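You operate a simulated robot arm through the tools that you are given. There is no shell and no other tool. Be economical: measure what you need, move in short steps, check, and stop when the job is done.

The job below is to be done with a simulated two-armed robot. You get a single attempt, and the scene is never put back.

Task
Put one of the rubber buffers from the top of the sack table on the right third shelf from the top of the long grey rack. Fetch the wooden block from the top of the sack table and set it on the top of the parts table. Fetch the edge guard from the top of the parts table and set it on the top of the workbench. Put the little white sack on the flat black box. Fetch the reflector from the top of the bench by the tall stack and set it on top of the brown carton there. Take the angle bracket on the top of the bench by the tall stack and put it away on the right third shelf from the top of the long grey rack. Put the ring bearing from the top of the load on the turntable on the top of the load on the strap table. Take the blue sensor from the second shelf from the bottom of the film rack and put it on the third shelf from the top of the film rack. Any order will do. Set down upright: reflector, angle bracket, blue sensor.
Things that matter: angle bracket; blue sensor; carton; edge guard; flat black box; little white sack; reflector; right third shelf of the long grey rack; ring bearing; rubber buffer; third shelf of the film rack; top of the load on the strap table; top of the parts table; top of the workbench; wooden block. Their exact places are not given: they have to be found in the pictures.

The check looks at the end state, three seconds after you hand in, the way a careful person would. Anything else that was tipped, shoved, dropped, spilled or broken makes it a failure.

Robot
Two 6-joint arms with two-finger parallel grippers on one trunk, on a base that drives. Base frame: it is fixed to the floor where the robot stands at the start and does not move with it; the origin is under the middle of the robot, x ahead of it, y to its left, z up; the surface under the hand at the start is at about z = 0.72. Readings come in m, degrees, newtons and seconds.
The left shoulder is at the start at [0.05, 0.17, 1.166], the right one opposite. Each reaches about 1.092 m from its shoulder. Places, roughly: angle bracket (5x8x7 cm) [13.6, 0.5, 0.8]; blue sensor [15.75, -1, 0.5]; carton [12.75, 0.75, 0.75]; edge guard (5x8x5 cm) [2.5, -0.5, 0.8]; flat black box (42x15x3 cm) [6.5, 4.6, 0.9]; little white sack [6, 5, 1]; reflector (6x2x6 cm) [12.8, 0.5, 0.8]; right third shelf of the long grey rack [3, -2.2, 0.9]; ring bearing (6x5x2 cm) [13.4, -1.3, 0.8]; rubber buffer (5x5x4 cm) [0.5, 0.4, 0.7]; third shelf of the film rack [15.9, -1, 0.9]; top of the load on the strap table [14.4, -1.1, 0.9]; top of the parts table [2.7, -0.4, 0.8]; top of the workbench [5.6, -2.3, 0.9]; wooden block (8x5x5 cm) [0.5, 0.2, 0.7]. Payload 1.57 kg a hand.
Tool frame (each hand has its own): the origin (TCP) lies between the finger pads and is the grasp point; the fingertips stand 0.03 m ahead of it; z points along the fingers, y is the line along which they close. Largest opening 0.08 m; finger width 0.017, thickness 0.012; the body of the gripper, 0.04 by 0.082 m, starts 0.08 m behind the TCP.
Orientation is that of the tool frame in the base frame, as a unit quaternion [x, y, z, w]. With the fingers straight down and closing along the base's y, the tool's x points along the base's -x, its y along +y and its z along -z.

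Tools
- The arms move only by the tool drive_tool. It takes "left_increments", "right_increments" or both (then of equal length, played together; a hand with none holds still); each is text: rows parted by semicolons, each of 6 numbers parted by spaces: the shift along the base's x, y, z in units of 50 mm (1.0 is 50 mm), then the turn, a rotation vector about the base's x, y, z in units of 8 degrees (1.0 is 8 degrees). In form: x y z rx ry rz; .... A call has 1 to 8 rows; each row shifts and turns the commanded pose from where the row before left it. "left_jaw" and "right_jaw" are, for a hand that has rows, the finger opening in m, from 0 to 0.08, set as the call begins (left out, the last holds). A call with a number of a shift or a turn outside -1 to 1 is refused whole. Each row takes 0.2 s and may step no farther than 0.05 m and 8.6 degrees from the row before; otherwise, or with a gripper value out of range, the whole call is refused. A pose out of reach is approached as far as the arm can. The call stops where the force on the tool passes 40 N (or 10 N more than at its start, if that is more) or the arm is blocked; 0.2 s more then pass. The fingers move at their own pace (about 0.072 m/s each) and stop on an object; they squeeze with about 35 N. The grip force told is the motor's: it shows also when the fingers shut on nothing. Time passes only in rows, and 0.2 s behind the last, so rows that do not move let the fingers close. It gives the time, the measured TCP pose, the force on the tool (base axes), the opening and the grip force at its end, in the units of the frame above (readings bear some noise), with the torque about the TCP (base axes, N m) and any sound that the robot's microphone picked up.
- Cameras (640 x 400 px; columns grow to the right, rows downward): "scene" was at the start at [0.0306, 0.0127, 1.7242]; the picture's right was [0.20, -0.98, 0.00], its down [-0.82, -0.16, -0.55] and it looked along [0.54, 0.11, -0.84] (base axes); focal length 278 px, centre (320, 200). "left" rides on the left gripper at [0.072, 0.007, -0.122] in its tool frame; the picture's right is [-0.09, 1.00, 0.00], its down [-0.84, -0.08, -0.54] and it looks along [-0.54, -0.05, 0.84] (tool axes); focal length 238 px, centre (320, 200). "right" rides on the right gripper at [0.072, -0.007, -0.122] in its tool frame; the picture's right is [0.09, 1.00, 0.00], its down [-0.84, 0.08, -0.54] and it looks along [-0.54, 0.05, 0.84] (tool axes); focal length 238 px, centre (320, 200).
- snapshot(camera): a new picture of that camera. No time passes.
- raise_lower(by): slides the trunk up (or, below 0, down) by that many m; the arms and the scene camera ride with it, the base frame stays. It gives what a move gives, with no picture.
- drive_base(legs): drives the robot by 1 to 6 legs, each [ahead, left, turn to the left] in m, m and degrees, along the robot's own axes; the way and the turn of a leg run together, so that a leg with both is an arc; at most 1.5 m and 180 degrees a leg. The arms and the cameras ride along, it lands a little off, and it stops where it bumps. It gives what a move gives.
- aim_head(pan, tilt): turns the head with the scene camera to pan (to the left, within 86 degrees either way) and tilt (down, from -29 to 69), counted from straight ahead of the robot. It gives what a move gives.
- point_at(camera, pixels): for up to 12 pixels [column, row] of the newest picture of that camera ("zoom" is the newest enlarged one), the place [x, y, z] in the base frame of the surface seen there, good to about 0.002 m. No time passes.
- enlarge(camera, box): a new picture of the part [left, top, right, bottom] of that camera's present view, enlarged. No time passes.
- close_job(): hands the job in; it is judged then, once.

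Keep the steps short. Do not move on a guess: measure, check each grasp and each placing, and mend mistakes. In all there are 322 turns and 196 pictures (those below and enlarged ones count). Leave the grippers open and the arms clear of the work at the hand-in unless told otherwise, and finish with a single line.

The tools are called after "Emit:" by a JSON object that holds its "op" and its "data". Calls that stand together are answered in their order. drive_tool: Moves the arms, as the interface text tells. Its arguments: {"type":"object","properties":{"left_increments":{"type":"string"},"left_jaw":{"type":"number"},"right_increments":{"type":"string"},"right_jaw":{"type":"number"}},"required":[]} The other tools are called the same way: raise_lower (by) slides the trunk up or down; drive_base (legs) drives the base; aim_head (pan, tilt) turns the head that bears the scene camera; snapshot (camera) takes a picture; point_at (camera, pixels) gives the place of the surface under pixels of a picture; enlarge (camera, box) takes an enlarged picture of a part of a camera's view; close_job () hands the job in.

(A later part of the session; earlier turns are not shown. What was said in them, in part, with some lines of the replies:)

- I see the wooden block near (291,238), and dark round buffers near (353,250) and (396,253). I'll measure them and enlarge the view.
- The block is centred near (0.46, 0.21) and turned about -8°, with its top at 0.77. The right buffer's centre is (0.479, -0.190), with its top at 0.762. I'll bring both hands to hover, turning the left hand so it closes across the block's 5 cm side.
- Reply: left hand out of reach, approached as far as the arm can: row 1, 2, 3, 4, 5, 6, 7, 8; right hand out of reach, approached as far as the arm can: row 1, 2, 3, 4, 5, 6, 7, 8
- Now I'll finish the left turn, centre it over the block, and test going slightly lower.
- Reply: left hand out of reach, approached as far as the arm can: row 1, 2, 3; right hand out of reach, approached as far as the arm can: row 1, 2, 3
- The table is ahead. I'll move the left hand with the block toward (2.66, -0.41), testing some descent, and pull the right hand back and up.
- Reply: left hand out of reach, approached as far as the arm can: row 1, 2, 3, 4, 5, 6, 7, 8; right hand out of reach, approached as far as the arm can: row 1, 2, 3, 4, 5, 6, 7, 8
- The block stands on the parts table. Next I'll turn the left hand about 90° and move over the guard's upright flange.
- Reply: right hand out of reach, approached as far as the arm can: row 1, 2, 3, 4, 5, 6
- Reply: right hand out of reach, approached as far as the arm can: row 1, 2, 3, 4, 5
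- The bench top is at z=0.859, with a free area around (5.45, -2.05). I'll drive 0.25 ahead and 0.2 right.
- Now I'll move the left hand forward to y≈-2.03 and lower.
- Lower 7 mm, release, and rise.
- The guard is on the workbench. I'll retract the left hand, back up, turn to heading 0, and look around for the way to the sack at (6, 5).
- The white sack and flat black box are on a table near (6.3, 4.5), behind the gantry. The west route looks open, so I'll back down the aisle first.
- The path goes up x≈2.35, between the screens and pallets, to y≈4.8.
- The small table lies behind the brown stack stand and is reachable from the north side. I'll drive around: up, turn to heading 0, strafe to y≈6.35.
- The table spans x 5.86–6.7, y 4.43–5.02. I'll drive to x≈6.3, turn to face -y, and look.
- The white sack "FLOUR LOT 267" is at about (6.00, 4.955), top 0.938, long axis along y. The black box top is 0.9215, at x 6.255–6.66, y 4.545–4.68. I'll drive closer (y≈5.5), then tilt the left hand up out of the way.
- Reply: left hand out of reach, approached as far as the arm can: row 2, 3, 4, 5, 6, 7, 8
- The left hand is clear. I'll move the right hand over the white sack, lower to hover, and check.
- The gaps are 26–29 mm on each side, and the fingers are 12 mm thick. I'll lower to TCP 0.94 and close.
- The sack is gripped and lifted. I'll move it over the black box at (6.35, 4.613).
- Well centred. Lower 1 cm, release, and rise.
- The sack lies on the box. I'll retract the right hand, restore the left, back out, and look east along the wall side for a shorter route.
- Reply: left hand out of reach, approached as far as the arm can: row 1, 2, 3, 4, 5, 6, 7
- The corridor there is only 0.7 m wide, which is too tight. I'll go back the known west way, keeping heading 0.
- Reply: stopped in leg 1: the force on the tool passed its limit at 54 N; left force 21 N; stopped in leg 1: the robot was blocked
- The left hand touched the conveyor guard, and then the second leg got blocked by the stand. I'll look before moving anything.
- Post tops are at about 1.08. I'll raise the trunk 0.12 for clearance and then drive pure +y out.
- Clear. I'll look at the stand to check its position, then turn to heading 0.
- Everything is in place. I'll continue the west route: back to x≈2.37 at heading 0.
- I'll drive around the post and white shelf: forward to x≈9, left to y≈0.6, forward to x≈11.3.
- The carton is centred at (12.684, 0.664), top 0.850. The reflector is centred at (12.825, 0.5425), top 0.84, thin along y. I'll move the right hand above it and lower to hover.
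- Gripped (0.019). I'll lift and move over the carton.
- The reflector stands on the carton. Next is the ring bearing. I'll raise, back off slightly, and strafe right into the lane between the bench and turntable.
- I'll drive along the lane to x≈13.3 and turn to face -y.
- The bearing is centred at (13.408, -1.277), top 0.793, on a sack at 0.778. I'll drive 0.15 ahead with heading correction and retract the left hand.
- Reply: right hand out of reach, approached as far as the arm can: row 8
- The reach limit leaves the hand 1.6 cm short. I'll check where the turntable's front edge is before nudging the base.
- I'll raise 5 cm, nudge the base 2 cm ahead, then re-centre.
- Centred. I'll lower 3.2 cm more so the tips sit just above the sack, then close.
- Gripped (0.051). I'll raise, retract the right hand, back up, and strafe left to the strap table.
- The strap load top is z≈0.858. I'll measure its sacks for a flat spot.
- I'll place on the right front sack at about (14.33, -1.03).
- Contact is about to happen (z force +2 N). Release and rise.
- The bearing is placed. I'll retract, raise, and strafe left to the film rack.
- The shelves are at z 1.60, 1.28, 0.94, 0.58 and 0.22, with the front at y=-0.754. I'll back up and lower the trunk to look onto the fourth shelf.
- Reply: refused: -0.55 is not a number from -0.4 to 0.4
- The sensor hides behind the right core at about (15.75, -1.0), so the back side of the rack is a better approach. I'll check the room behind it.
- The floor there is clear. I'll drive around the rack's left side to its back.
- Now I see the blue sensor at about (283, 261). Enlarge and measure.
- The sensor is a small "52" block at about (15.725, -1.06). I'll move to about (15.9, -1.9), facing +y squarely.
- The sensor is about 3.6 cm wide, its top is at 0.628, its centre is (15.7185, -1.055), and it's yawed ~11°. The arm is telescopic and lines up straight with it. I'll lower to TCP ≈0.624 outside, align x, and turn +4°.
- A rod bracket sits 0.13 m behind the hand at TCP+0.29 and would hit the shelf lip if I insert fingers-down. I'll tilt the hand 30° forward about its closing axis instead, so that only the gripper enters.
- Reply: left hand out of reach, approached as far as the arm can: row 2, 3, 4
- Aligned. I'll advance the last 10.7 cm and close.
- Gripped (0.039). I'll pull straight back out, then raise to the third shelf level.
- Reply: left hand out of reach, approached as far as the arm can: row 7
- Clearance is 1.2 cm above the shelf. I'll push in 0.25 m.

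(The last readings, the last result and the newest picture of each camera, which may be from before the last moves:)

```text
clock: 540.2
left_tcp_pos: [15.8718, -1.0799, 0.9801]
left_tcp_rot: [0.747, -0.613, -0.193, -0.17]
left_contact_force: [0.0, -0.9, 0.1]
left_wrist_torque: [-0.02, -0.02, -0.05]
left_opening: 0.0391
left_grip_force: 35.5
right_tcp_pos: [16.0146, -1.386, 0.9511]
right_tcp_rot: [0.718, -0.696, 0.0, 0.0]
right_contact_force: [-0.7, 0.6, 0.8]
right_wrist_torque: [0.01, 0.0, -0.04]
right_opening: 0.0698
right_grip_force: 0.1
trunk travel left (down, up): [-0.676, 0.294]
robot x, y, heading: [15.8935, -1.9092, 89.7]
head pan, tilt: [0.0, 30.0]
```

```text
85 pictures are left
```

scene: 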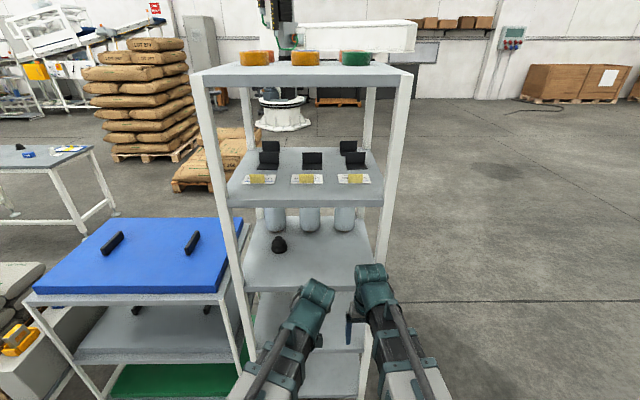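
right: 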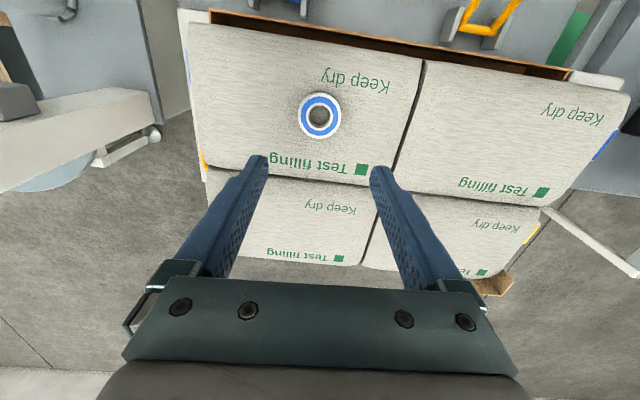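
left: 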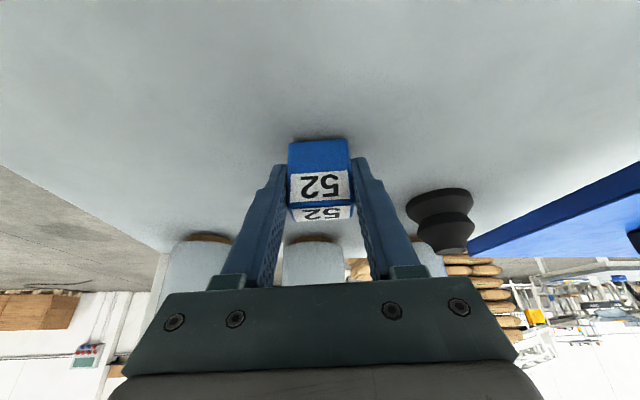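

Emit:
{"op": "raise_lower", "data": {"by": -0.003}}

Emit:
{"op": "drive_tool", "data": {"left_increments": "0 0 0 0 0 0; 0 0 0 0 0 0; 0 0 0 0 0 0", "left_jaw": 0.056}}

Emit:
{"op": "drive_tool", "data": {"left_increments": "0.05 -0.5 0 0 0 0; 0.1 -0.8 0 0 0 0; 0 -0.85 0 0 0 0; 0 -0.85 0 0 0 0; 0 -0.85 0 0 0 0; 0 -0.85 0 0 0 0; 0 0 0 0 0 0"}}

Emit:
{"op": "snapshot", "data": {"camera": "scene"}}

Emit:
{"op": "snapshot", "data": {"camera": "left"}}

```text
clock: 540.7
left_tcp_pos: [15.8721, -1.0783, 0.9766]
left_tcp_rot: [0.745, -0.614, -0.192, -0.173]
left_contact_force: [-0.1, 1.7, 6.8]
left_wrist_torque: [0.12, 0.12, -0.01]
left_opening: 0.0392
left_grip_force: 34.7
right_tcp_pos: [16.0139, -1.3854, 0.9489]
right_tcp_rot: [0.719, -0.695, 0.002, -0.001]
right_contact_force: [-0.3, -1.0, -0.7]
right_wrist_torque: [-0.01, -0.02, -0.02]
right_opening: 0.07
right_grip_force: 0.1
trunk travel left (down, up): [-0.673, 0.297]
robot x, y, heading: [15.8951, -1.9115, 89.4]
head pan, tilt: [0.0, 30.0]
```

```text
clock: 541.5
left_tcp_pos: [15.8712, -1.078, 0.9772]
left_tcp_rot: [0.746, -0.614, -0.192, -0.172]
left_contact_force: [-0.2, -0.3, 0.0]
left_wrist_torque: [0.04, 0.0, -0.01]
left_opening: 0.056
left_grip_force: 0.1
right_tcp_pos: [16.0141, -1.3848, 0.9475]
right_tcp_rot: [0.719, -0.695, 0.0, 0.0]
right_contact_force: [0.2, -0.2, 0.7]
right_wrist_torque: [0.02, -0.01, 0.01]
right_opening: 0.0702
right_grip_force: 0.1
trunk travel left (down, up): [-0.673, 0.297]
robot x, y, heading: [15.8917, -1.9123, 89.6]
head pan, tilt: [0.0, 30.0]
```

```text
clock: 543.1
left_tcp_pos: [15.8783, -1.3148, 0.9768]
left_tcp_rot: [0.747, -0.613, -0.194, -0.171]
left_contact_force: [0.1, 0.0, -0.1]
left_wrist_torque: [0.0, 0.01, -0.01]
left_opening: 0.0558
left_grip_force: 0.1
right_tcp_pos: [16.0146, -1.385, 0.9472]
right_tcp_rot: [0.719, -0.695, 0.001, -0.001]
right_contact_force: [-0.3, -0.8, 0.1]
right_wrist_torque: [-0.03, -0.01, 0.03]
right_opening: 0.07
right_grip_force: 0.0
trunk travel left (down, up): [-0.673, 0.297]
robot x, y, heading: [15.891, -1.9102, 89.3]
head pan, tilt: [0.0, 30.0]
```

```text
84 pictures are left
```

scene: 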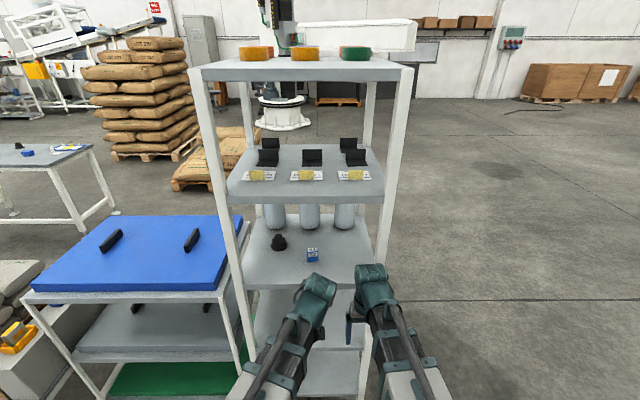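

```text
83 pictures are left
```

left: 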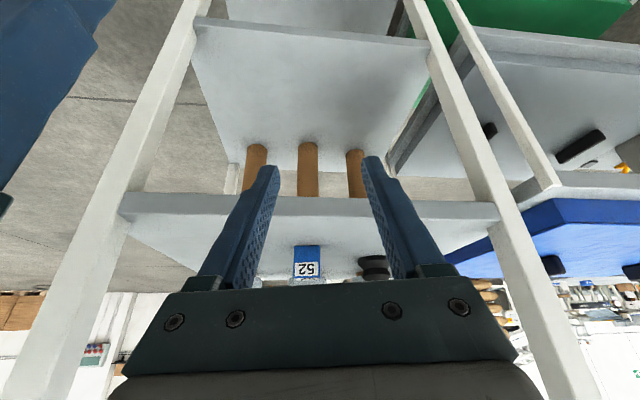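

The sensor stands upright on the third shelf. Next I'll drive around to the east end of the bench for the angle bracket.

Emit:
{"op": "drive_base", "data": {"legs": [[-0.3, 0, 0], [0, -1.1, 0], [1.35, 0, 0], [1.35, 0, 0], [0, 0, 90]]}}

Emit:
{"op": "aim_head", "data": {"pan": 0, "tilt": 20}}

Emit:
{"op": "snapshot", "data": {"camera": "scene"}}

```text
clock: 567.0
left_tcp_pos: [16.4343, 0.4626, 0.9772]
left_tcp_rot: [0.961, 0.098, -0.258, 0.015]
left_contact_force: [-1.3, 0.4, -0.3]
left_wrist_torque: [0.01, 0.02, 0.0]
left_opening: 0.0563
left_grip_force: 0.1
right_tcp_pos: [16.5045, 0.5999, 0.948]
right_tcp_rot: [1.0, 0.022, 0.0, -0.001]
right_contact_force: [0.2, 0.9, -0.7]
right_wrist_torque: [0.04, -0.01, -0.02]
right_opening: 0.0699
right_grip_force: 0.1
trunk travel left (down, up): [-0.673, 0.297]
robot x, y, heading: [17.0313, 0.4803, -179.9]
head pan, tilt: [0.0, 30.0]
```

```text
clock: 567.8
left_tcp_pos: [16.435, 0.4622, 0.976]
left_tcp_rot: [0.961, 0.098, -0.257, 0.016]
left_contact_force: [0.3, -1.1, -0.2]
left_wrist_torque: [0.02, -0.01, 0.01]
left_opening: 0.0561
left_grip_force: 0.0
right_tcp_pos: [16.5028, 0.6008, 0.9471]
right_tcp_rot: [1.0, 0.022, 0.001, -0.001]
right_contact_force: [0.1, 0.6, 0.4]
right_wrist_torque: [-0.02, 0.0, 0.03]
right_opening: 0.07
right_grip_force: 0.0
trunk travel left (down, up): [-0.673, 0.297]
robot x, y, heading: [17.0349, 0.4845, -180.1]
head pan, tilt: [0.0, 20.0]
```

```text
82 pictures are left
```

scene: 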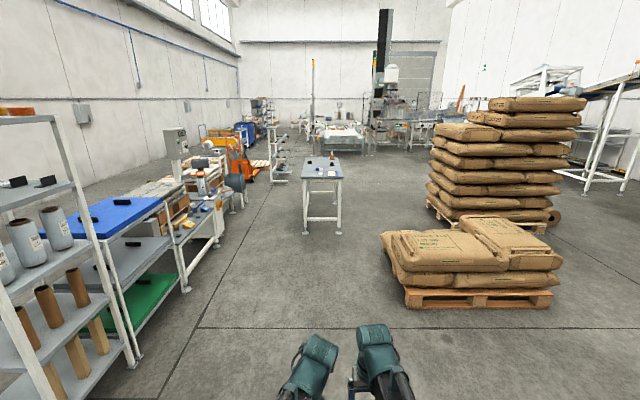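

Emit:
{"op": "point_at", "data": {"camera": "scene", "pixels": [[410, 308], [430, 222], [185, 290], [340, 232], [222, 245], [553, 300]]}}

Emit:
{"op": "enlarge", "data": {"camera": "scene", "box": [295, 145, 350, 190]}}

```text
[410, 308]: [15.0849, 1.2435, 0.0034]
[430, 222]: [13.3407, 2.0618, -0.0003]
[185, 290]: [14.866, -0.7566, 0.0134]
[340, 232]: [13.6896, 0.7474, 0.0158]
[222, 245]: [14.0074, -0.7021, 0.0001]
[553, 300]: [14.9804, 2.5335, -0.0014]
```

```text
8.89 times, centred on (322, 168) of scene
```

zoom: 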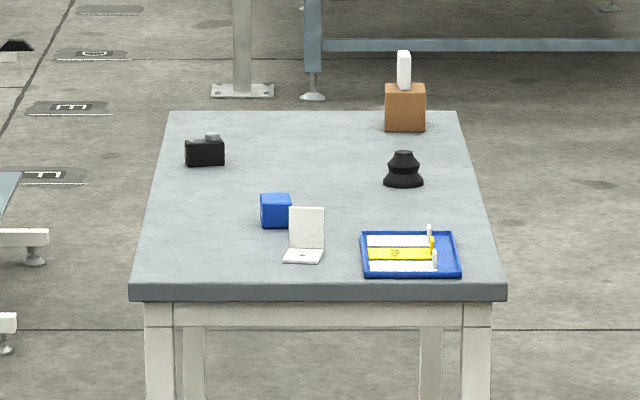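

The bracket is an L: its upright plate is at x≈13.55 (normal along x), with the base toward +x. I'll pick it from the south side facing +y with the tilted left hand closing along x. I'll drive there along the lane.

Emit:
{"op": "drive_base", "data": {"legs": [[0.8, 0.68, 0], [1.1, 0, 0], [1.05, 0, 0]]}}

```text
clock: 583.4
left_tcp_pos: [13.4766, -0.1867, 0.977]
left_tcp_rot: [0.962, 0.091, -0.258, 0.015]
left_contact_force: [0.2, -0.4, -0.8]
left_wrist_torque: [0.01, 0.0, -0.02]
left_opening: 0.0557
left_grip_force: 0.0
right_tcp_pos: [13.5471, -0.05, 0.9468]
right_tcp_rot: [1.0, 0.013, 0.0, -0.001]
right_contact_force: [-0.2, 1.0, -0.5]
right_wrist_torque: [-0.02, 0.02, -0.01]
right_opening: 0.07
right_grip_force: 0.0
trunk travel left (down, up): [-0.673, 0.297]
robot x, y, heading: [14.0755, -0.1758, 179.4]
head pan, tilt: [0.0, 20.0]
```

Emit:
{"op": "drive_base", "data": {"legs": [[0, 0, -89.4], [-0.08, 0.34, 0]]}}

Emit:
{"op": "aim_head", "data": {"pan": 0, "tilt": 50}}

Emit:
{"op": "snapshot", "data": {"camera": "scene"}}

```text
clock: 589.5
left_tcp_pos: [13.7075, 0.3405, 0.977]
left_tcp_rot: [0.749, -0.61, -0.194, -0.171]
left_contact_force: [0.3, -0.1, 0.0]
left_wrist_torque: [-0.01, -0.01, -0.05]
left_opening: 0.0558
left_grip_force: 0.0
right_tcp_pos: [13.8463, 0.2715, 0.9479]
right_tcp_rot: [0.722, -0.692, 0.001, -0.001]
right_contact_force: [-0.4, 0.4, -0.8]
right_wrist_torque: [0.02, 0.0, 0.01]
right_opening: 0.07
right_grip_force: 0.1
trunk travel left (down, up): [-0.673, 0.297]
robot x, y, heading: [13.7251, -0.2539, 90.3]
head pan, tilt: [0.0, 20.0]
```

```text
clock: 590.5
left_tcp_pos: [13.7075, 0.3404, 0.9774]
left_tcp_rot: [0.749, -0.61, -0.194, -0.17]
left_contact_force: [0.0, -0.3, 0.6]
left_wrist_torque: [0.0, -0.04, -0.04]
left_opening: 0.056
left_grip_force: 0.0
right_tcp_pos: [13.8464, 0.2712, 0.9466]
right_tcp_rot: [0.723, -0.691, 0.0, 0.0]
right_contact_force: [0.8, 0.1, -0.7]
right_wrist_torque: [0.0, -0.01, 0.01]
right_opening: 0.0699
right_grip_force: 0.0
trunk travel left (down, up): [-0.673, 0.297]
robot x, y, heading: [13.7279, -0.2589, 90.1]
head pan, tilt: [0.0, 50.0]
```

```text
80 pictures are left
```

scene: 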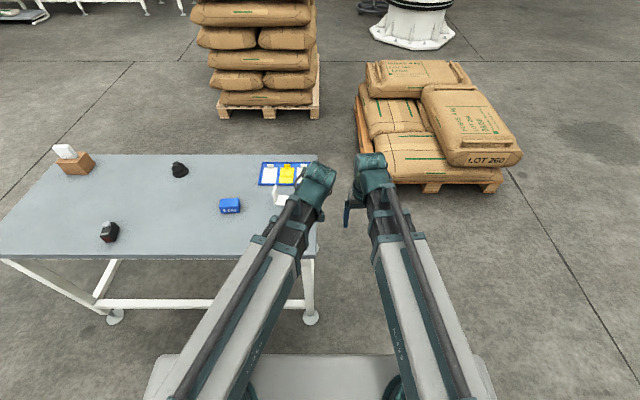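

I'll move the left hand over toward the bracket at hover height and the right hand outward, then look through the left camera.

Emit:
{"op": "drive_tool", "data": {"left_increments": "-0.8 0.1 0 0 0 0; -0.8 0.1 0 0 0 0; -0.8 0.1 0 0 0 0; -0.75 0.1 0 0 0 0; 0 0 0 0 0 0", "right_increments": "0.6 0 0 0 0 0; 0.6 0 0 0 0 0; 0.6 0 0 0 0 0; 0.3 0 0 0 0 0; 0 0 0 0 0 0"}}

Emit:
{"op": "snapshot", "data": {"camera": "left"}}

Emit:
{"op": "snapshot", "data": {"camera": "scene"}}

```text
clock: 591.7
left_tcp_pos: [13.5509, 0.3601, 0.9763]
left_tcp_rot: [0.749, -0.61, -0.193, -0.171]
left_contact_force: [0.1, 0.1, 0.0]
left_wrist_torque: [-0.05, -0.01, 0.02]
left_opening: 0.0559
left_grip_force: 0.1
right_tcp_pos: [13.9504, 0.2713, 0.9475]
right_tcp_rot: [0.723, -0.691, 0.0, -0.001]
right_contact_force: [0.9, -0.3, 0.6]
right_wrist_torque: [-0.02, -0.02, 0.01]
right_opening: 0.07
right_grip_force: 0.0
trunk travel left (down, up): [-0.673, 0.297]
robot x, y, heading: [13.7273, -0.2532, 90.2]
head pan, tilt: [0.0, 50.0]
```

```text
79 pictures are left
```

left: 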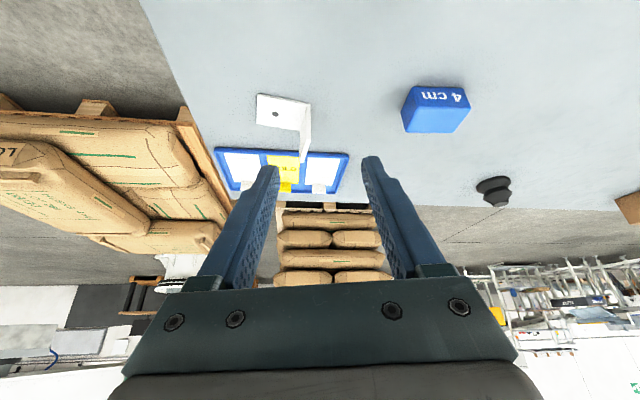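

```text
78 pictures are left
```

scene: 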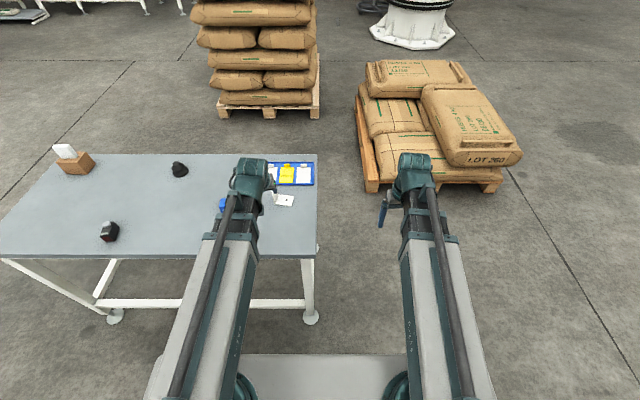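

Emit:
{"op": "enlarge", "data": {"camera": "left", "box": [235, 75, 345, 180]}}

```text
3.81 times, centred on (290, 128) of left
```

zoom: 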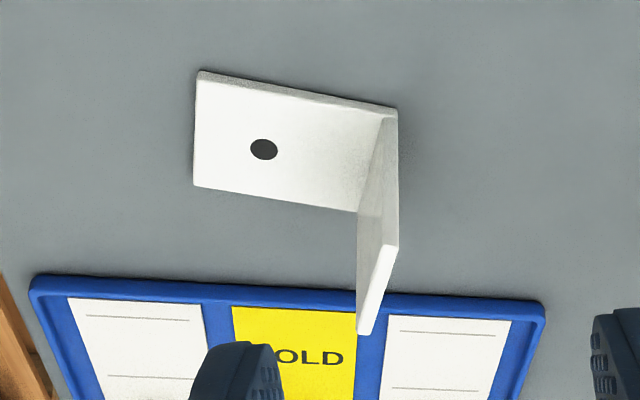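

Emit:
{"op": "point_at", "data": {"camera": "zoom", "pixels": [[200, 85], [197, 180], [310, 110], [340, 200], [380, 122], [393, 120], [392, 240], [367, 330], [378, 280], [372, 250], [390, 200], [280, 180]]}}

```text
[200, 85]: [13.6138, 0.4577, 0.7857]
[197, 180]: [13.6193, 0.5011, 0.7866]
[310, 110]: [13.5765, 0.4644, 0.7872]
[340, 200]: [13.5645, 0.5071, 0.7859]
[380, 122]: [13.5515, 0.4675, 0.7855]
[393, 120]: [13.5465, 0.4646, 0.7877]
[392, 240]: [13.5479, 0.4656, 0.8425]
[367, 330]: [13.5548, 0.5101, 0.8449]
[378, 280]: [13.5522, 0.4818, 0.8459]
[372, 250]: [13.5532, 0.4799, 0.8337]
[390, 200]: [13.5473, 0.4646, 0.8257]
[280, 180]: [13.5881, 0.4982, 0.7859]
```

The bracket's plate is centred at (13.551, 0.488), normal at -8°, top 0.846, with base top 0.786. I'll turn the left hand by -19.3° and go above it.

Emit:
{"op": "drive_tool", "data": {"left_increments": "0 0.64 0 0 0 -0.805; 0 0.64 0 0 0 -0.805; 0 0.64 0 0 0 -0.805; 0 0.64 0 0 0 0; 0 0 0 0 0 0", "left_jaw": 0.05}}

Emit:
{"op": "raise_lower", "data": {"by": -0.07}}

Emit:
{"op": "snapshot", "data": {"camera": "left"}}

```text
clock: 592.9
left_tcp_pos: [13.5505, 0.489, 0.9762]
left_tcp_rot: [-0.636, 0.728, 0.162, 0.2]
left_contact_force: [0.7, 0.0, -0.2]
left_wrist_torque: [0.0, 0.0, -0.02]
left_opening: 0.0498
left_grip_force: 0.1
right_tcp_pos: [13.951, 0.2722, 0.9484]
right_tcp_rot: [0.723, -0.691, 0.001, 0.0]
right_contact_force: [-0.1, -0.8, 0.2]
right_wrist_torque: [0.05, 0.01, 0.02]
right_opening: 0.0702
right_grip_force: 0.1
trunk travel left (down, up): [-0.673, 0.297]
robot x, y, heading: [13.7277, -0.2539, 90.2]
head pan, tilt: [0.0, 50.0]
```

```text
clock: 594.0
left_tcp_pos: [13.5514, 0.4901, 0.9065]
left_tcp_rot: [-0.637, 0.727, 0.162, 0.2]
left_contact_force: [0.4, -0.1, 0.2]
left_wrist_torque: [-0.02, 0.03, 0.01]
left_opening: 0.0502
left_grip_force: 0.1
right_tcp_pos: [13.951, 0.2717, 0.8786]
right_tcp_rot: [0.723, -0.691, 0.0, -0.001]
right_contact_force: [-0.2, -0.4, -0.2]
right_wrist_torque: [-0.02, 0.02, -0.04]
right_opening: 0.0701
right_grip_force: 0.0
trunk travel left (down, up): [-0.603, 0.367]
robot x, y, heading: [13.7295, -0.258, 90.4]
head pan, tilt: [0.0, 50.0]
```

```text
76 pictures are left
```

left: 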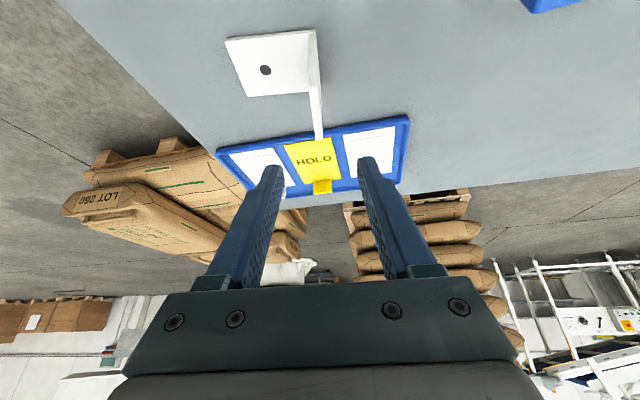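

Aligned; the plate sits between the fingers. I'll lower to TCP 0.822 and close.

Emit:
{"op": "raise_lower", "data": {"by": -0.084}}

Emit:
{"op": "snapshot", "data": {"camera": "left"}}

```text
clock: 595.1
left_tcp_pos: [13.5509, 0.4888, 0.8226]
left_tcp_rot: [-0.637, 0.727, 0.162, 0.2]
left_contact_force: [0.4, -0.3, -0.1]
left_wrist_torque: [-0.01, 0.03, 0.0]
left_opening: 0.0499
left_grip_force: 0.1
right_tcp_pos: [13.9501, 0.2715, 0.7936]
right_tcp_rot: [0.722, -0.692, 0.0, -0.001]
right_contact_force: [-0.1, 0.3, 0.2]
right_wrist_torque: [-0.01, -0.05, 0.0]
right_opening: 0.0699
right_grip_force: 0.0
trunk travel left (down, up): [-0.519, 0.451]
robot x, y, heading: [13.7293, -0.2517, 90.1]
head pan, tilt: [0.0, 50.0]
```

```text
75 pictures are left
```

left: 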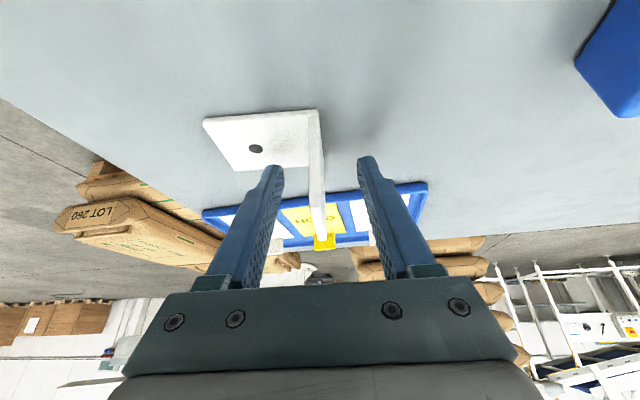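

Emit:
{"op": "drive_tool", "data": {"left_increments": "0 0 0 0 0 0; 0 0 0 0 0 0; 0 0 0 0 0 0; 0 0 0 0 0 0; 0 0 0 0 0 0", "left_jaw": 0}}

Emit:
{"op": "raise_lower", "data": {"by": 0.15}}

Emit:
{"op": "snapshot", "data": {"camera": "left"}}

```text
clock: 596.4
left_tcp_pos: [13.5513, 0.4891, 0.8232]
left_tcp_rot: [-0.636, 0.727, 0.162, 0.201]
left_contact_force: [0.0, -1.0, 1.0]
left_wrist_torque: [-0.07, 0.05, 0.01]
left_opening: 0.0059
left_grip_force: 25.4
right_tcp_pos: [13.9512, 0.2713, 0.7929]
right_tcp_rot: [0.722, -0.692, 0.001, 0.0]
right_contact_force: [-0.2, -0.6, -0.1]
right_wrist_torque: [0.03, -0.01, 0.0]
right_opening: 0.0702
right_grip_force: 0.0
trunk travel left (down, up): [-0.519, 0.451]
robot x, y, heading: [13.7294, -0.2559, 90.5]
head pan, tilt: [0.0, 50.0]
```

```text
clock: 598.1
left_tcp_pos: [13.551, 0.4883, 0.9726]
left_tcp_rot: [-0.637, 0.727, 0.162, 0.2]
left_contact_force: [-0.2, -0.7, -2.6]
left_wrist_torque: [0.01, 0.02, -0.02]
left_opening: 0.0059
left_grip_force: 25.8
right_tcp_pos: [13.9504, 0.2714, 0.9431]
right_tcp_rot: [0.722, -0.691, 0.001, 0.0]
right_contact_force: [-0.3, -0.4, 0.7]
right_wrist_torque: [-0.01, -0.02, -0.01]
right_opening: 0.0698
right_grip_force: 0.1
trunk travel left (down, up): [-0.669, 0.301]
robot x, y, heading: [13.7262, -0.254, 90.3]
head pan, tilt: [0.0, 50.0]
```

```text
74 pictures are left
```

left: 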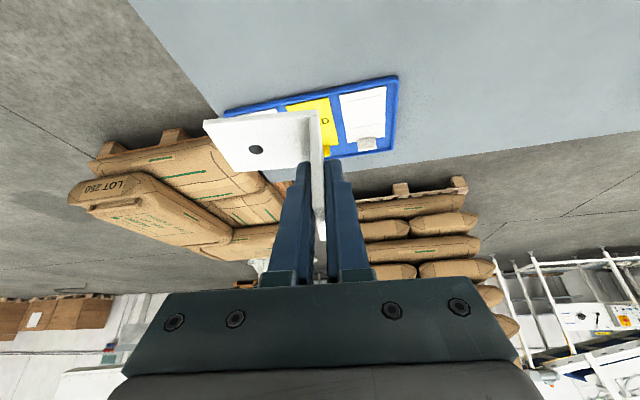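

Gripped (5.9 mm plate). I'll raise, retract, turn to face -x, and start back west along the lane.

Emit:
{"op": "raise_lower", "data": {"by": 0.25}}

Emit:
{"op": "drive_tool", "data": {"left_increments": "0 -0.8 0 0 0 0; 0 -0.8 0 0 0 0; 0 -0.8 0 0 0 0; 0 -0.8 0 0 0 0; 0 0 0 0 0 0"}}

Emit:
{"op": "drive_base", "data": {"legs": [[0, 0, 89.7], [1.4, 0, 0]]}}

Emit:
{"op": "aim_head", "data": {"pan": 0, "tilt": 25}}

Emit:
{"op": "snapshot", "data": {"camera": "scene"}}

```text
clock: 600.7
left_tcp_pos: [13.5506, 0.4903, 1.2236]
left_tcp_rot: [-0.637, 0.727, 0.162, 0.199]
left_contact_force: [-1.0, -0.1, -1.5]
left_wrist_torque: [-0.01, 0.04, -0.01]
left_opening: 0.006
left_grip_force: 25.9
right_tcp_pos: [13.9509, 0.2711, 1.1932]
right_tcp_rot: [0.722, -0.692, 0.001, -0.001]
right_contact_force: [-0.1, -0.1, 0.2]
right_wrist_torque: [-0.01, 0.0, -0.05]
right_opening: 0.07
right_grip_force: 0.1
trunk travel left (down, up): [-0.919, 0.051]
robot x, y, heading: [13.7279, -0.2561, 90.1]
head pan, tilt: [0.0, 50.0]
```

```text
clock: 601.9
left_tcp_pos: [13.5517, 0.3305, 1.222]
left_tcp_rot: [-0.636, 0.727, 0.161, 0.201]
left_contact_force: [0.2, 0.1, -2.1]
left_wrist_torque: [-0.02, 0.05, -0.03]
left_opening: 0.0057
left_grip_force: 25.7
right_tcp_pos: [13.9502, 0.2723, 1.1934]
right_tcp_rot: [0.722, -0.692, 0.001, 0.0]
right_contact_force: [-0.4, 0.6, 0.4]
right_wrist_torque: [-0.01, -0.02, -0.01]
right_opening: 0.0701
right_grip_force: 0.1
trunk travel left (down, up): [-0.919, 0.051]
robot x, y, heading: [13.7279, -0.2522, 89.9]
head pan, tilt: [0.0, 50.0]
```

```text
clock: 612.7
left_tcp_pos: [11.7421, -0.4207, 1.2227]
left_tcp_rot: [0.963, -0.072, -0.257, -0.029]
left_contact_force: [0.2, 0.4, -1.5]
left_wrist_torque: [0.01, -0.03, 0.0]
left_opening: 0.0059
left_grip_force: 25.8
right_tcp_pos: [11.8084, -0.0215, 1.1933]
right_tcp_rot: [1.0, 0.015, -0.001, -0.001]
right_contact_force: [-0.1, 0.2, 0.1]
right_wrist_torque: [-0.02, -0.01, 0.02]
right_opening: 0.07
right_grip_force: 0.1
trunk travel left (down, up): [-0.919, 0.051]
robot x, y, heading: [12.3307, -0.2548, 179.0]
head pan, tilt: [0.0, 50.0]
```

```text
clock: 613.6
left_tcp_pos: [11.7423, -0.4199, 1.2227]
left_tcp_rot: [0.964, -0.072, -0.256, -0.029]
left_contact_force: [-0.1, 0.6, -2.7]
left_wrist_torque: [-0.04, 0.01, 0.0]
left_opening: 0.006
left_grip_force: 25.3
right_tcp_pos: [11.8075, -0.0219, 1.1932]
right_tcp_rot: [1.0, 0.014, 0.0, -0.001]
right_contact_force: [-0.6, -0.1, -0.3]
right_wrist_torque: [0.01, 0.03, -0.02]
right_opening: 0.0699
right_grip_force: 0.1
trunk travel left (down, up): [-0.919, 0.051]
robot x, y, heading: [12.3301, -0.2482, 179.3]
head pan, tilt: [0.0, 25.0]
```

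```text
73 pictures are left
```

scene: 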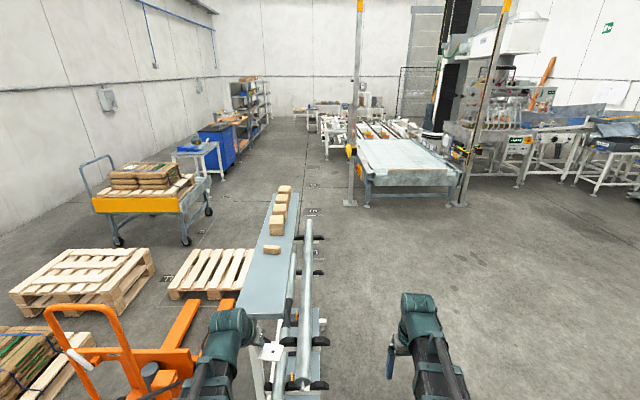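

Emit:
{"op": "point_at", "data": {"camera": "scene", "pixels": [[262, 315], [290, 318], [318, 380], [275, 352], [308, 230], [258, 395], [345, 205], [460, 205]]}}

```text
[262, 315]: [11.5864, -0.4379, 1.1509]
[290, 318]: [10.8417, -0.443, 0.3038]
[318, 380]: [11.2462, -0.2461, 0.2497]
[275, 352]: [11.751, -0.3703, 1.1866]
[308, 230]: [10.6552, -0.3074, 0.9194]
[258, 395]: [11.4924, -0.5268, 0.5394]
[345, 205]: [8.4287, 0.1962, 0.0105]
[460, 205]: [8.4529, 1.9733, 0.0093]
```

The white shelf spans x 10.6–11.5. I'll go around it on the +y side to x≈9.4, then turn to face -y.

Emit:
{"op": "drive_base", "data": {"legs": [[0.27, 0, 0.7], [0, -0.95, 0], [1.35, 0, 0], [1.3, 0, 0], [0, 0, 90]]}}

Emit:
{"op": "aim_head", "data": {"pan": -30, "tilt": 35}}

Emit:
{"op": "snapshot", "data": {"camera": "scene"}}

```text
clock: 636.2
left_tcp_pos: [9.5531, 0.1728, 1.2227]
left_tcp_rot: [0.753, 0.605, -0.207, 0.153]
left_contact_force: [-0.4, 0.4, -2.8]
left_wrist_torque: [0.01, -0.07, 0.02]
left_opening: 0.0058
left_grip_force: 25.5
right_tcp_pos: [9.1589, 0.265, 1.1934]
right_tcp_rot: [0.72, 0.694, -0.002, -0.001]
right_contact_force: [0.0, -0.7, -0.6]
right_wrist_torque: [0.01, 0.0, 0.01]
right_opening: 0.07
right_grip_force: 0.2
trunk travel left (down, up): [-0.919, 0.051]
robot x, y, heading: [9.4232, 0.7721, -94.7]
head pan, tilt: [0.0, 25.0]
```

```text
clock: 637.2
left_tcp_pos: [9.5532, 0.1724, 1.2224]
left_tcp_rot: [0.753, 0.605, -0.207, 0.153]
left_contact_force: [0.1, 0.5, -1.6]
left_wrist_torque: [0.01, -0.03, -0.04]
left_opening: 0.0056
left_grip_force: 25.7
right_tcp_pos: [9.1598, 0.2648, 1.193]
right_tcp_rot: [0.72, 0.693, -0.001, -0.001]
right_contact_force: [0.1, -0.4, -0.3]
right_wrist_torque: [0.01, 0.03, 0.0]
right_opening: 0.0699
right_grip_force: 0.0
trunk travel left (down, up): [-0.919, 0.051]
robot x, y, heading: [9.4252, 0.7681, -94.5]
head pan, tilt: [-30.0, 35.0]
```

```text
72 pictures are left
```

scene: 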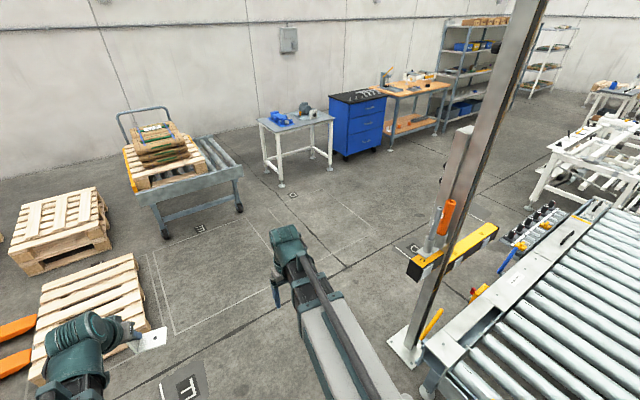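

Emit:
{"op": "point_at", "data": {"camera": "scene", "pixels": [[405, 350], [415, 270], [490, 235], [440, 230], [130, 325], [165, 235], [238, 210], [280, 185], [380, 150], [545, 205], [425, 385], [40, 360]]}}

```text
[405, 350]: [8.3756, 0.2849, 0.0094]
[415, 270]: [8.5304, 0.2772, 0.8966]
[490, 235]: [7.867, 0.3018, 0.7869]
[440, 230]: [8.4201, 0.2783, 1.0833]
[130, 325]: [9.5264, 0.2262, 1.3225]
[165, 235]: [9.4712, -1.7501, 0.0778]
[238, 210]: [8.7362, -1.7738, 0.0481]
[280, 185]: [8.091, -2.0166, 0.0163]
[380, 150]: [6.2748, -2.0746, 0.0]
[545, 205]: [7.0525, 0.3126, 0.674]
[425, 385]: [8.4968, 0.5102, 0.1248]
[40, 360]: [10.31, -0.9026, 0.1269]
```

The pallet starts at x≈9.7 and the post bar ends at x≈8.53. I'll strafe to x≈9.1 and then go forward to y≈-0.85.

Emit:
{"op": "drive_base", "data": {"legs": [[0, 0, 4.6], [0, -0.3, 0], [1.4, 0, 0], [0.2, 0, 0]]}}

```text
clock: 647.5
left_tcp_pos: [9.2991, -1.4221, 1.2213]
left_tcp_rot: [0.728, 0.636, -0.199, 0.161]
left_contact_force: [-0.5, 0.5, -2.6]
left_wrist_torque: [-0.01, -0.03, 0.02]
left_opening: 0.0059
left_grip_force: 25.7
right_tcp_pos: [8.9004, -1.359, 1.1927]
right_tcp_rot: [0.693, 0.721, 0.0, -0.001]
right_contact_force: [1.1, 0.0, -0.3]
right_wrist_torque: [0.02, -0.02, -0.01]
right_opening: 0.0703
right_grip_force: 0.1
trunk travel left (down, up): [-0.919, 0.051]
robot x, y, heading: [9.1219, -0.8339, -90.0]
head pan, tilt: [-30.0, 35.0]
```

Emit:
{"op": "drive_base", "data": {"legs": [[0, -1.45, 0], [0, -1.45, 0]]}}

```text
clock: 661.3
left_tcp_pos: [6.4241, -1.4093, 1.2231]
left_tcp_rot: [0.737, 0.625, -0.202, 0.158]
left_contact_force: [0.0, -0.5, -2.1]
left_wrist_torque: [0.0, 0.0, -0.02]
left_opening: 0.0059
left_grip_force: 25.5
right_tcp_pos: [6.0258, -1.3377, 1.193]
right_tcp_rot: [0.702, 0.712, 0.0, 0.0]
right_contact_force: [-0.1, 0.7, -0.9]
right_wrist_torque: [0.0, -0.01, 0.0]
right_opening: 0.0701
right_grip_force: 0.1
trunk travel left (down, up): [-0.919, 0.051]
robot x, y, heading: [6.2599, -0.8182, -91.5]
head pan, tilt: [-30.0, 35.0]
```

Emit:
{"op": "drive_base", "data": {"legs": [[0, -1.45, 1.5], [0, -1.45, 0]]}}

Emit:
{"op": "aim_head", "data": {"pan": 0, "tilt": 38}}

Emit:
{"op": "snapshot", "data": {"camera": "scene"}}

```text
clock: 675.2
left_tcp_pos: [3.5638, -1.3624, 1.2226]
left_tcp_rot: [0.731, 0.633, -0.201, 0.161]
left_contact_force: [0.0, 0.7, -2.8]
left_wrist_torque: [0.0, 0.0, 0.03]
left_opening: 0.0058
left_grip_force: 25.2
right_tcp_pos: [3.1661, -1.2987, 1.1939]
right_tcp_rot: [0.695, 0.719, -0.001, 0.0]
right_contact_force: [-0.3, -0.7, 0.5]
right_wrist_torque: [0.01, -0.03, -0.02]
right_opening: 0.07
right_grip_force: 0.0
trunk travel left (down, up): [-0.919, 0.051]
robot x, y, heading: [3.3923, -0.7772, -90.7]
head pan, tilt: [-30.0, 35.0]
```

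```text
clock: 676.1
left_tcp_pos: [3.5659, -1.363, 1.2221]
left_tcp_rot: [0.73, 0.633, -0.201, 0.161]
left_contact_force: [-0.1, 0.8, -1.0]
left_wrist_torque: [0.01, -0.03, 0.03]
left_opening: 0.0057
left_grip_force: 25.3
right_tcp_pos: [3.1656, -1.2993, 1.1938]
right_tcp_rot: [0.695, 0.719, 0.0, -0.001]
right_contact_force: [0.6, 0.1, -0.5]
right_wrist_torque: [0.0, 0.0, 0.01]
right_opening: 0.0701
right_grip_force: 0.0
trunk travel left (down, up): [-0.919, 0.051]
robot x, y, heading: [3.3941, -0.7745, -90.7]
head pan, tilt: [0.0, 38.0]
```

```text
71 pictures are left
```

scene: 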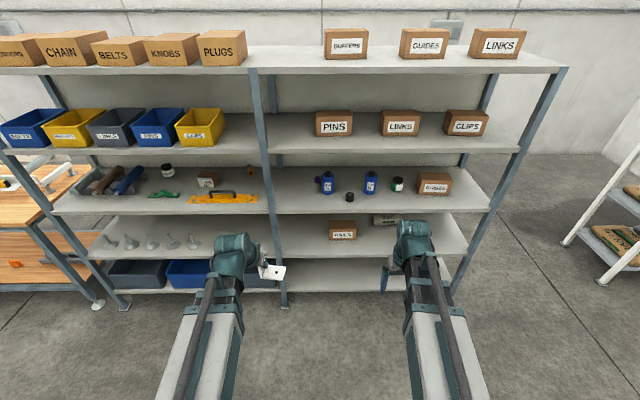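

Emit:
{"op": "drive_base", "data": {"legs": [[0.44, -0.06, 0.7]]}}

Emit:
{"op": "raise_lower", "data": {"by": -0.227}}

Emit:
{"op": "snapshot", "data": {"camera": "scene"}}

Emit:
{"op": "snapshot", "data": {"camera": "left"}}

```text
clock: 678.8
left_tcp_pos: [3.5228, -1.7975, 1.2225]
left_tcp_rot: [0.722, 0.642, -0.199, 0.162]
left_contact_force: [0.5, 0.0, -1.7]
left_wrist_torque: [0.02, -0.03, -0.01]
left_opening: 0.0057
left_grip_force: 25.4
right_tcp_pos: [3.1218, -1.7439, 1.1935]
right_tcp_rot: [0.686, 0.727, 0.0, -0.001]
right_contact_force: [-0.9, 0.0, -0.2]
right_wrist_torque: [0.01, 0.01, 0.04]
right_opening: 0.07
right_grip_force: 0.2
trunk travel left (down, up): [-0.919, 0.051]
robot x, y, heading: [3.3364, -1.2119, -88.9]
head pan, tilt: [0.0, 38.0]
```

```text
clock: 681.2
left_tcp_pos: [3.5224, -1.7974, 0.9949]
left_tcp_rot: [0.722, 0.642, -0.199, 0.163]
left_contact_force: [-0.4, -0.2, -2.3]
left_wrist_torque: [-0.01, -0.02, 0.02]
left_opening: 0.0058
left_grip_force: 26.4
right_tcp_pos: [3.1222, -1.7419, 0.9667]
right_tcp_rot: [0.685, 0.728, -0.001, -0.001]
right_contact_force: [-0.1, -0.4, 0.2]
right_wrist_torque: [-0.01, 0.0, -0.01]
right_opening: 0.0699
right_grip_force: 0.1
trunk travel left (down, up): [-0.692, 0.278]
robot x, y, heading: [3.333, -1.2142, -89.1]
head pan, tilt: [0.0, 38.0]
```

```text
70 pictures are left
```

scene: 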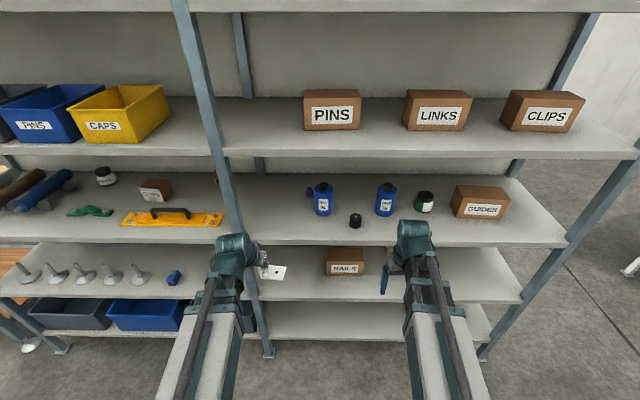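

```text
69 pictures are left
```

left: 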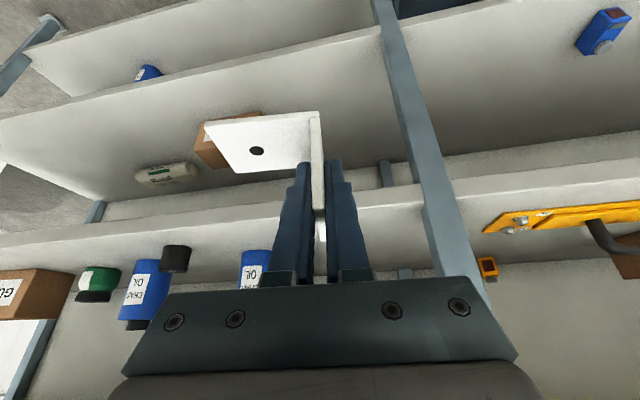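

I'll check the post position, then push in.

Emit:
{"op": "point_at", "data": {"camera": "scene", "pixels": [[215, 170], [222, 190], [208, 150], [323, 205], [355, 222], [300, 210], [290, 220], [236, 240]]}}

Emit:
{"op": "drive_tool", "data": {"left_increments": "-0.14 -0.6 0 0 0 0; -0.14 -0.6 0 0 0 0; -0.14 -0.6 0 0 0 0; -0.12 -0.6 0 0 0 0; 0 0 0 0 0 0"}}

Emit:
{"op": "snapshot", "data": {"camera": "left"}}

```text
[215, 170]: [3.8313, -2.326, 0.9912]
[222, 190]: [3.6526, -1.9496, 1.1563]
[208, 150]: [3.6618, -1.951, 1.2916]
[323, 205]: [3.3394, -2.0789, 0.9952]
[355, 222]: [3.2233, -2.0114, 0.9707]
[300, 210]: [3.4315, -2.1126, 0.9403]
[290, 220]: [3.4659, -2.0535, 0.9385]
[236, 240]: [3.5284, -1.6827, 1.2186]
```

```text
clock: 682.4
left_tcp_pos: [3.4949, -1.9179, 0.9958]
left_tcp_rot: [0.722, 0.642, -0.199, 0.163]
left_contact_force: [0.6, 0.4, -1.5]
left_wrist_torque: [-0.02, -0.04, -0.01]
left_opening: 0.0059
left_grip_force: 25.4
right_tcp_pos: [3.1218, -1.7435, 0.9664]
right_tcp_rot: [0.686, 0.728, 0.0, -0.001]
right_contact_force: [0.9, -0.2, -0.1]
right_wrist_torque: [0.0, -0.01, 0.01]
right_opening: 0.0699
right_grip_force: 0.1
trunk travel left (down, up): [-0.692, 0.278]
robot x, y, heading: [3.3384, -1.2102, -89.1]
head pan, tilt: [0.0, 38.0]
```

```text
68 pictures are left
```

left: 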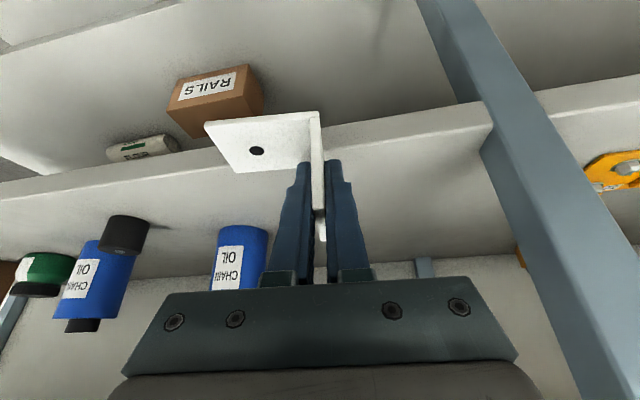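

Emit:
{"op": "drive_tool", "data": {"left_increments": "0 -0.75 0 0 0 0; 0 -0.75 0 0 0 0; 0 -0.75 0 0 0 0; 0 0 0 0 0 0"}}

Emit:
{"op": "raise_lower", "data": {"by": -0.009}}

Emit:
{"op": "snapshot", "data": {"camera": "left"}}

```text
clock: 683.4
left_tcp_pos: [3.4947, -2.0296, 0.9965]
left_tcp_rot: [0.722, 0.642, -0.198, 0.163]
left_contact_force: [0.7, 0.4, -1.9]
left_wrist_torque: [-0.03, -0.03, 0.05]
left_opening: 0.0059
left_grip_force: 25.8
right_tcp_pos: [3.1218, -1.7426, 0.967]
right_tcp_rot: [0.686, 0.727, -0.001, -0.001]
right_contact_force: [0.4, -0.7, -0.4]
right_wrist_torque: [0.03, -0.01, 0.01]
right_opening: 0.0699
right_grip_force: 0.1
trunk travel left (down, up): [-0.692, 0.278]
robot x, y, heading: [3.3364, -1.2123, -89.1]
head pan, tilt: [0.0, 38.0]
```

```text
clock: 684.0
left_tcp_pos: [3.4938, -2.0303, 0.9862]
left_tcp_rot: [0.723, 0.642, -0.198, 0.162]
left_contact_force: [1.2, -0.2, -2.3]
left_wrist_torque: [0.03, -0.05, 0.01]
left_opening: 0.0057
left_grip_force: 26.1
right_tcp_pos: [3.1215, -1.7439, 0.9566]
right_tcp_rot: [0.686, 0.727, 0.0, 0.0]
right_contact_force: [0.5, 0.7, -0.2]
right_wrist_torque: [0.0, 0.03, -0.01]
right_opening: 0.0701
right_grip_force: 0.1
trunk travel left (down, up): [-0.683, 0.287]
robot x, y, heading: [3.3362, -1.2125, -88.8]
head pan, tilt: [0.0, 38.0]
```

```text
67 pictures are left
```

left: 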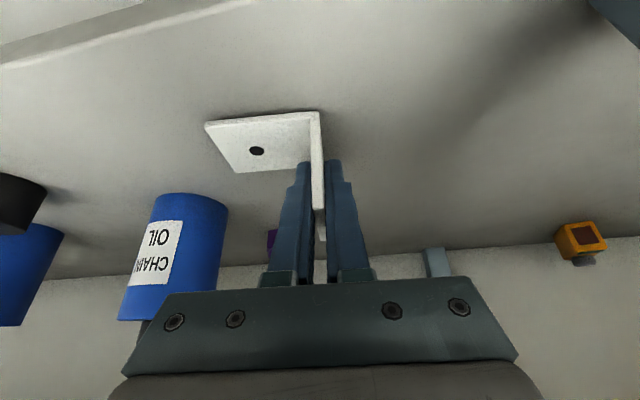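

Bottom at ~0.943. I'll lower 3 mm more until light contact, then release.

Emit:
{"op": "raise_lower", "data": {"by": -0.003}}

Emit:
{"op": "point_at", "data": {"camera": "left", "pixels": [[210, 128], [240, 168], [300, 118], [260, 100], [230, 200]]}}

```text
clock: 684.5
left_tcp_pos: [3.4946, -2.0304, 0.9831]
left_tcp_rot: [0.723, 0.642, -0.199, 0.162]
left_contact_force: [0.4, 0.4, -1.6]
left_wrist_torque: [-0.02, -0.03, 0.02]
left_opening: 0.0057
left_grip_force: 25.5
right_tcp_pos: [3.1217, -1.743, 0.9551]
right_tcp_rot: [0.685, 0.728, -0.001, -0.001]
right_contact_force: [-0.6, -0.6, 0.3]
right_wrist_torque: [-0.01, 0.01, 0.0]
right_opening: 0.0702
right_grip_force: 0.1
trunk travel left (down, up): [-0.68, 0.29]
robot x, y, heading: [3.3378, -1.2128, -89.2]
head pan, tilt: [0.0, 38.0]
```

```text
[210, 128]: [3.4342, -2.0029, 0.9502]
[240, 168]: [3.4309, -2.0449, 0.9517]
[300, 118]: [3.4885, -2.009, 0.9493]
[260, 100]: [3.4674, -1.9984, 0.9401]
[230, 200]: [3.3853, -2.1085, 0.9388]
```

Emit:
{"op": "raise_lower", "data": {"by": -0.002}}

Emit:
{"op": "drive_tool", "data": {"left_increments": "0 0 0 0 0 0; 0 0 0 0 0 0; 0 0 0 0 0 0", "left_jaw": 0.03}}

Emit:
{"op": "snapshot", "data": {"camera": "left"}}

```text
clock: 685.0
left_tcp_pos: [3.4947, -2.0307, 0.9827]
left_tcp_rot: [0.722, 0.642, -0.2, 0.164]
left_contact_force: [1.0, -3.4, 16.8]
left_wrist_torque: [0.01, -0.13, -0.01]
left_opening: 0.0058
left_grip_force: 25.5
right_tcp_pos: [3.1218, -1.742, 0.9536]
right_tcp_rot: [0.686, 0.728, -0.002, 0.001]
right_contact_force: [0.1, -0.4, -0.3]
right_wrist_torque: [-0.01, -0.01, 0.03]
right_opening: 0.07
right_grip_force: 0.0
trunk travel left (down, up): [-0.678, 0.292]
robot x, y, heading: [3.3364, -1.2126, -89.1]
head pan, tilt: [0.0, 38.0]
```

```text
clock: 685.8
left_tcp_pos: [3.4948, -2.0307, 0.9815]
left_tcp_rot: [0.722, 0.642, -0.199, 0.162]
left_contact_force: [0.4, -0.5, -0.3]
left_wrist_torque: [0.0, 0.01, 0.03]
left_opening: 0.03
left_grip_force: 0.0
right_tcp_pos: [3.1223, -1.7432, 0.9528]
right_tcp_rot: [0.686, 0.728, -0.001, -0.001]
right_contact_force: [-0.2, 0.0, -0.6]
right_wrist_torque: [0.01, 0.0, 0.05]
right_opening: 0.0701
right_grip_force: 0.1
trunk travel left (down, up): [-0.678, 0.292]
robot x, y, heading: [3.3367, -1.2124, -89.0]
head pan, tilt: [0.0, 38.0]
```

```text
66 pictures are left
```

left: 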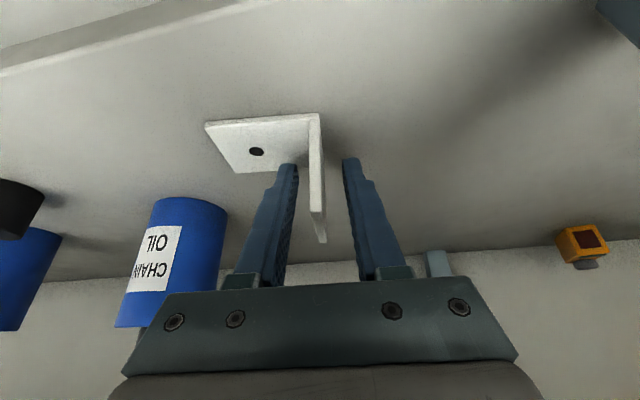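

Released and standing. I'll retract along the plate direction.

Emit:
{"op": "drive_tool", "data": {"left_increments": "0.07 0.6 0 0 0 0; 0.08 0.7 0 0 0 0; 0 0.8 0 0 0 0; 0 0.8 0 0 0 0; 0 0.8 0 0 0 0; 0 0.8 0 0 0 0; 0 0 0 0 0 0"}}

Emit:
{"op": "drive_base", "data": {"legs": [[-0.3, 0, 0]]}}

Emit:
{"op": "snapshot", "data": {"camera": "scene"}}

Emit:
{"op": "enlarge", "data": {"camera": "scene", "box": [230, 140, 450, 270]}}

```text
clock: 687.4
left_tcp_pos: [3.5023, -1.8057, 0.9817]
left_tcp_rot: [0.722, 0.642, -0.199, 0.163]
left_contact_force: [0.0, 0.1, -0.1]
left_wrist_torque: [0.03, -0.03, 0.0]
left_opening: 0.03
left_grip_force: 0.1
right_tcp_pos: [3.1224, -1.7427, 0.9519]
right_tcp_rot: [0.686, 0.728, 0.0, -0.001]
right_contact_force: [-0.5, 0.2, -0.4]
right_wrist_torque: [0.02, 0.02, 0.0]
right_opening: 0.0697
right_grip_force: 0.2
trunk travel left (down, up): [-0.678, 0.292]
robot x, y, heading: [3.3361, -1.2176, -89.2]
head pan, tilt: [0.0, 38.0]
```

```text
clock: 689.5
left_tcp_pos: [3.4951, -1.5085, 0.9822]
left_tcp_rot: [0.724, 0.639, -0.2, 0.164]
left_contact_force: [-0.4, -0.9, 0.1]
left_wrist_torque: [-0.03, 0.02, 0.0]
left_opening: 0.03
left_grip_force: 0.1
right_tcp_pos: [3.1145, -1.4437, 0.9519]
right_tcp_rot: [0.689, 0.725, -0.001, 0.0]
right_contact_force: [0.2, 0.5, 0.2]
right_wrist_torque: [-0.03, 0.0, 0.02]
right_opening: 0.0702
right_grip_force: 0.0
trunk travel left (down, up): [-0.678, 0.292]
robot x, y, heading: [3.3359, -0.9171, -89.4]
head pan, tilt: [0.0, 38.0]
```

```text
65 pictures are left
```

scene: 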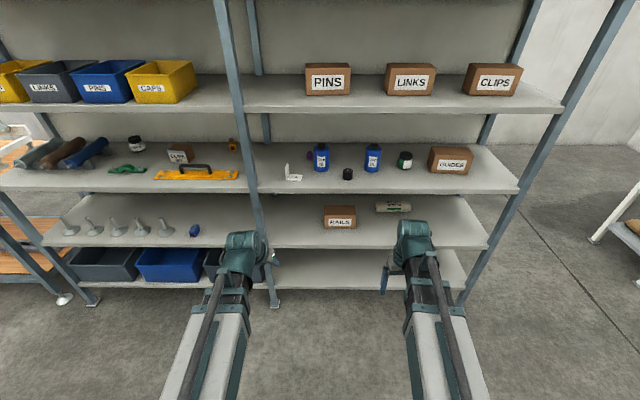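

```text
2.91 times, centred on (340, 205) of scene
```

zoom: 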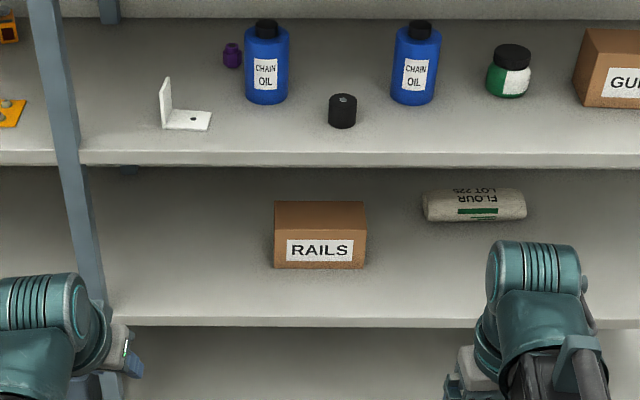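

The bracket and buffer both stand on the right third shelf. I'll open both grippers fully and hand in.

Emit:
{"op": "drive_tool", "data": {"left_increments": "0 0 0 0 0 0; 0 0 0 0 0 0; 0 0 0 0 0 0", "right_increments": "0 0 0 0 0 0; 0 0 0 0 0 0; 0 0 0 0 0 0", "left_jaw": 0.08, "right_jaw": 0.08}}

Emit:
{"op": "close_job", "data": {}}

```text
clock: 690.3
left_tcp_pos: [3.4948, -1.5097, 0.981]
left_tcp_rot: [0.725, 0.639, -0.2, 0.162]
left_contact_force: [-0.4, -0.4, 0.3]
left_wrist_torque: [0.01, 0.0, 0.03]
left_opening: 0.08
left_grip_force: 0.0
right_tcp_pos: [3.1151, -1.4449, 0.9506]
right_tcp_rot: [0.689, 0.725, 0.0, -0.001]
right_contact_force: [-0.1, 0.1, -0.4]
right_wrist_torque: [0.04, -0.02, -0.01]
right_opening: 0.08
right_grip_force: 0.1
trunk travel left (down, up): [-0.678, 0.292]
robot x, y, heading: [3.3313, -0.915, -89.4]
head pan, tilt: [0.0, 38.0]
```

```text
The job is handed in.
```

All eight items were placed and each placing was checked in pictures, but on the way out from the white sack the left hand hit the conveyor guard (54 N) and the base was then stopped against the brown sheet stand; both looked undisturbed afterwards.
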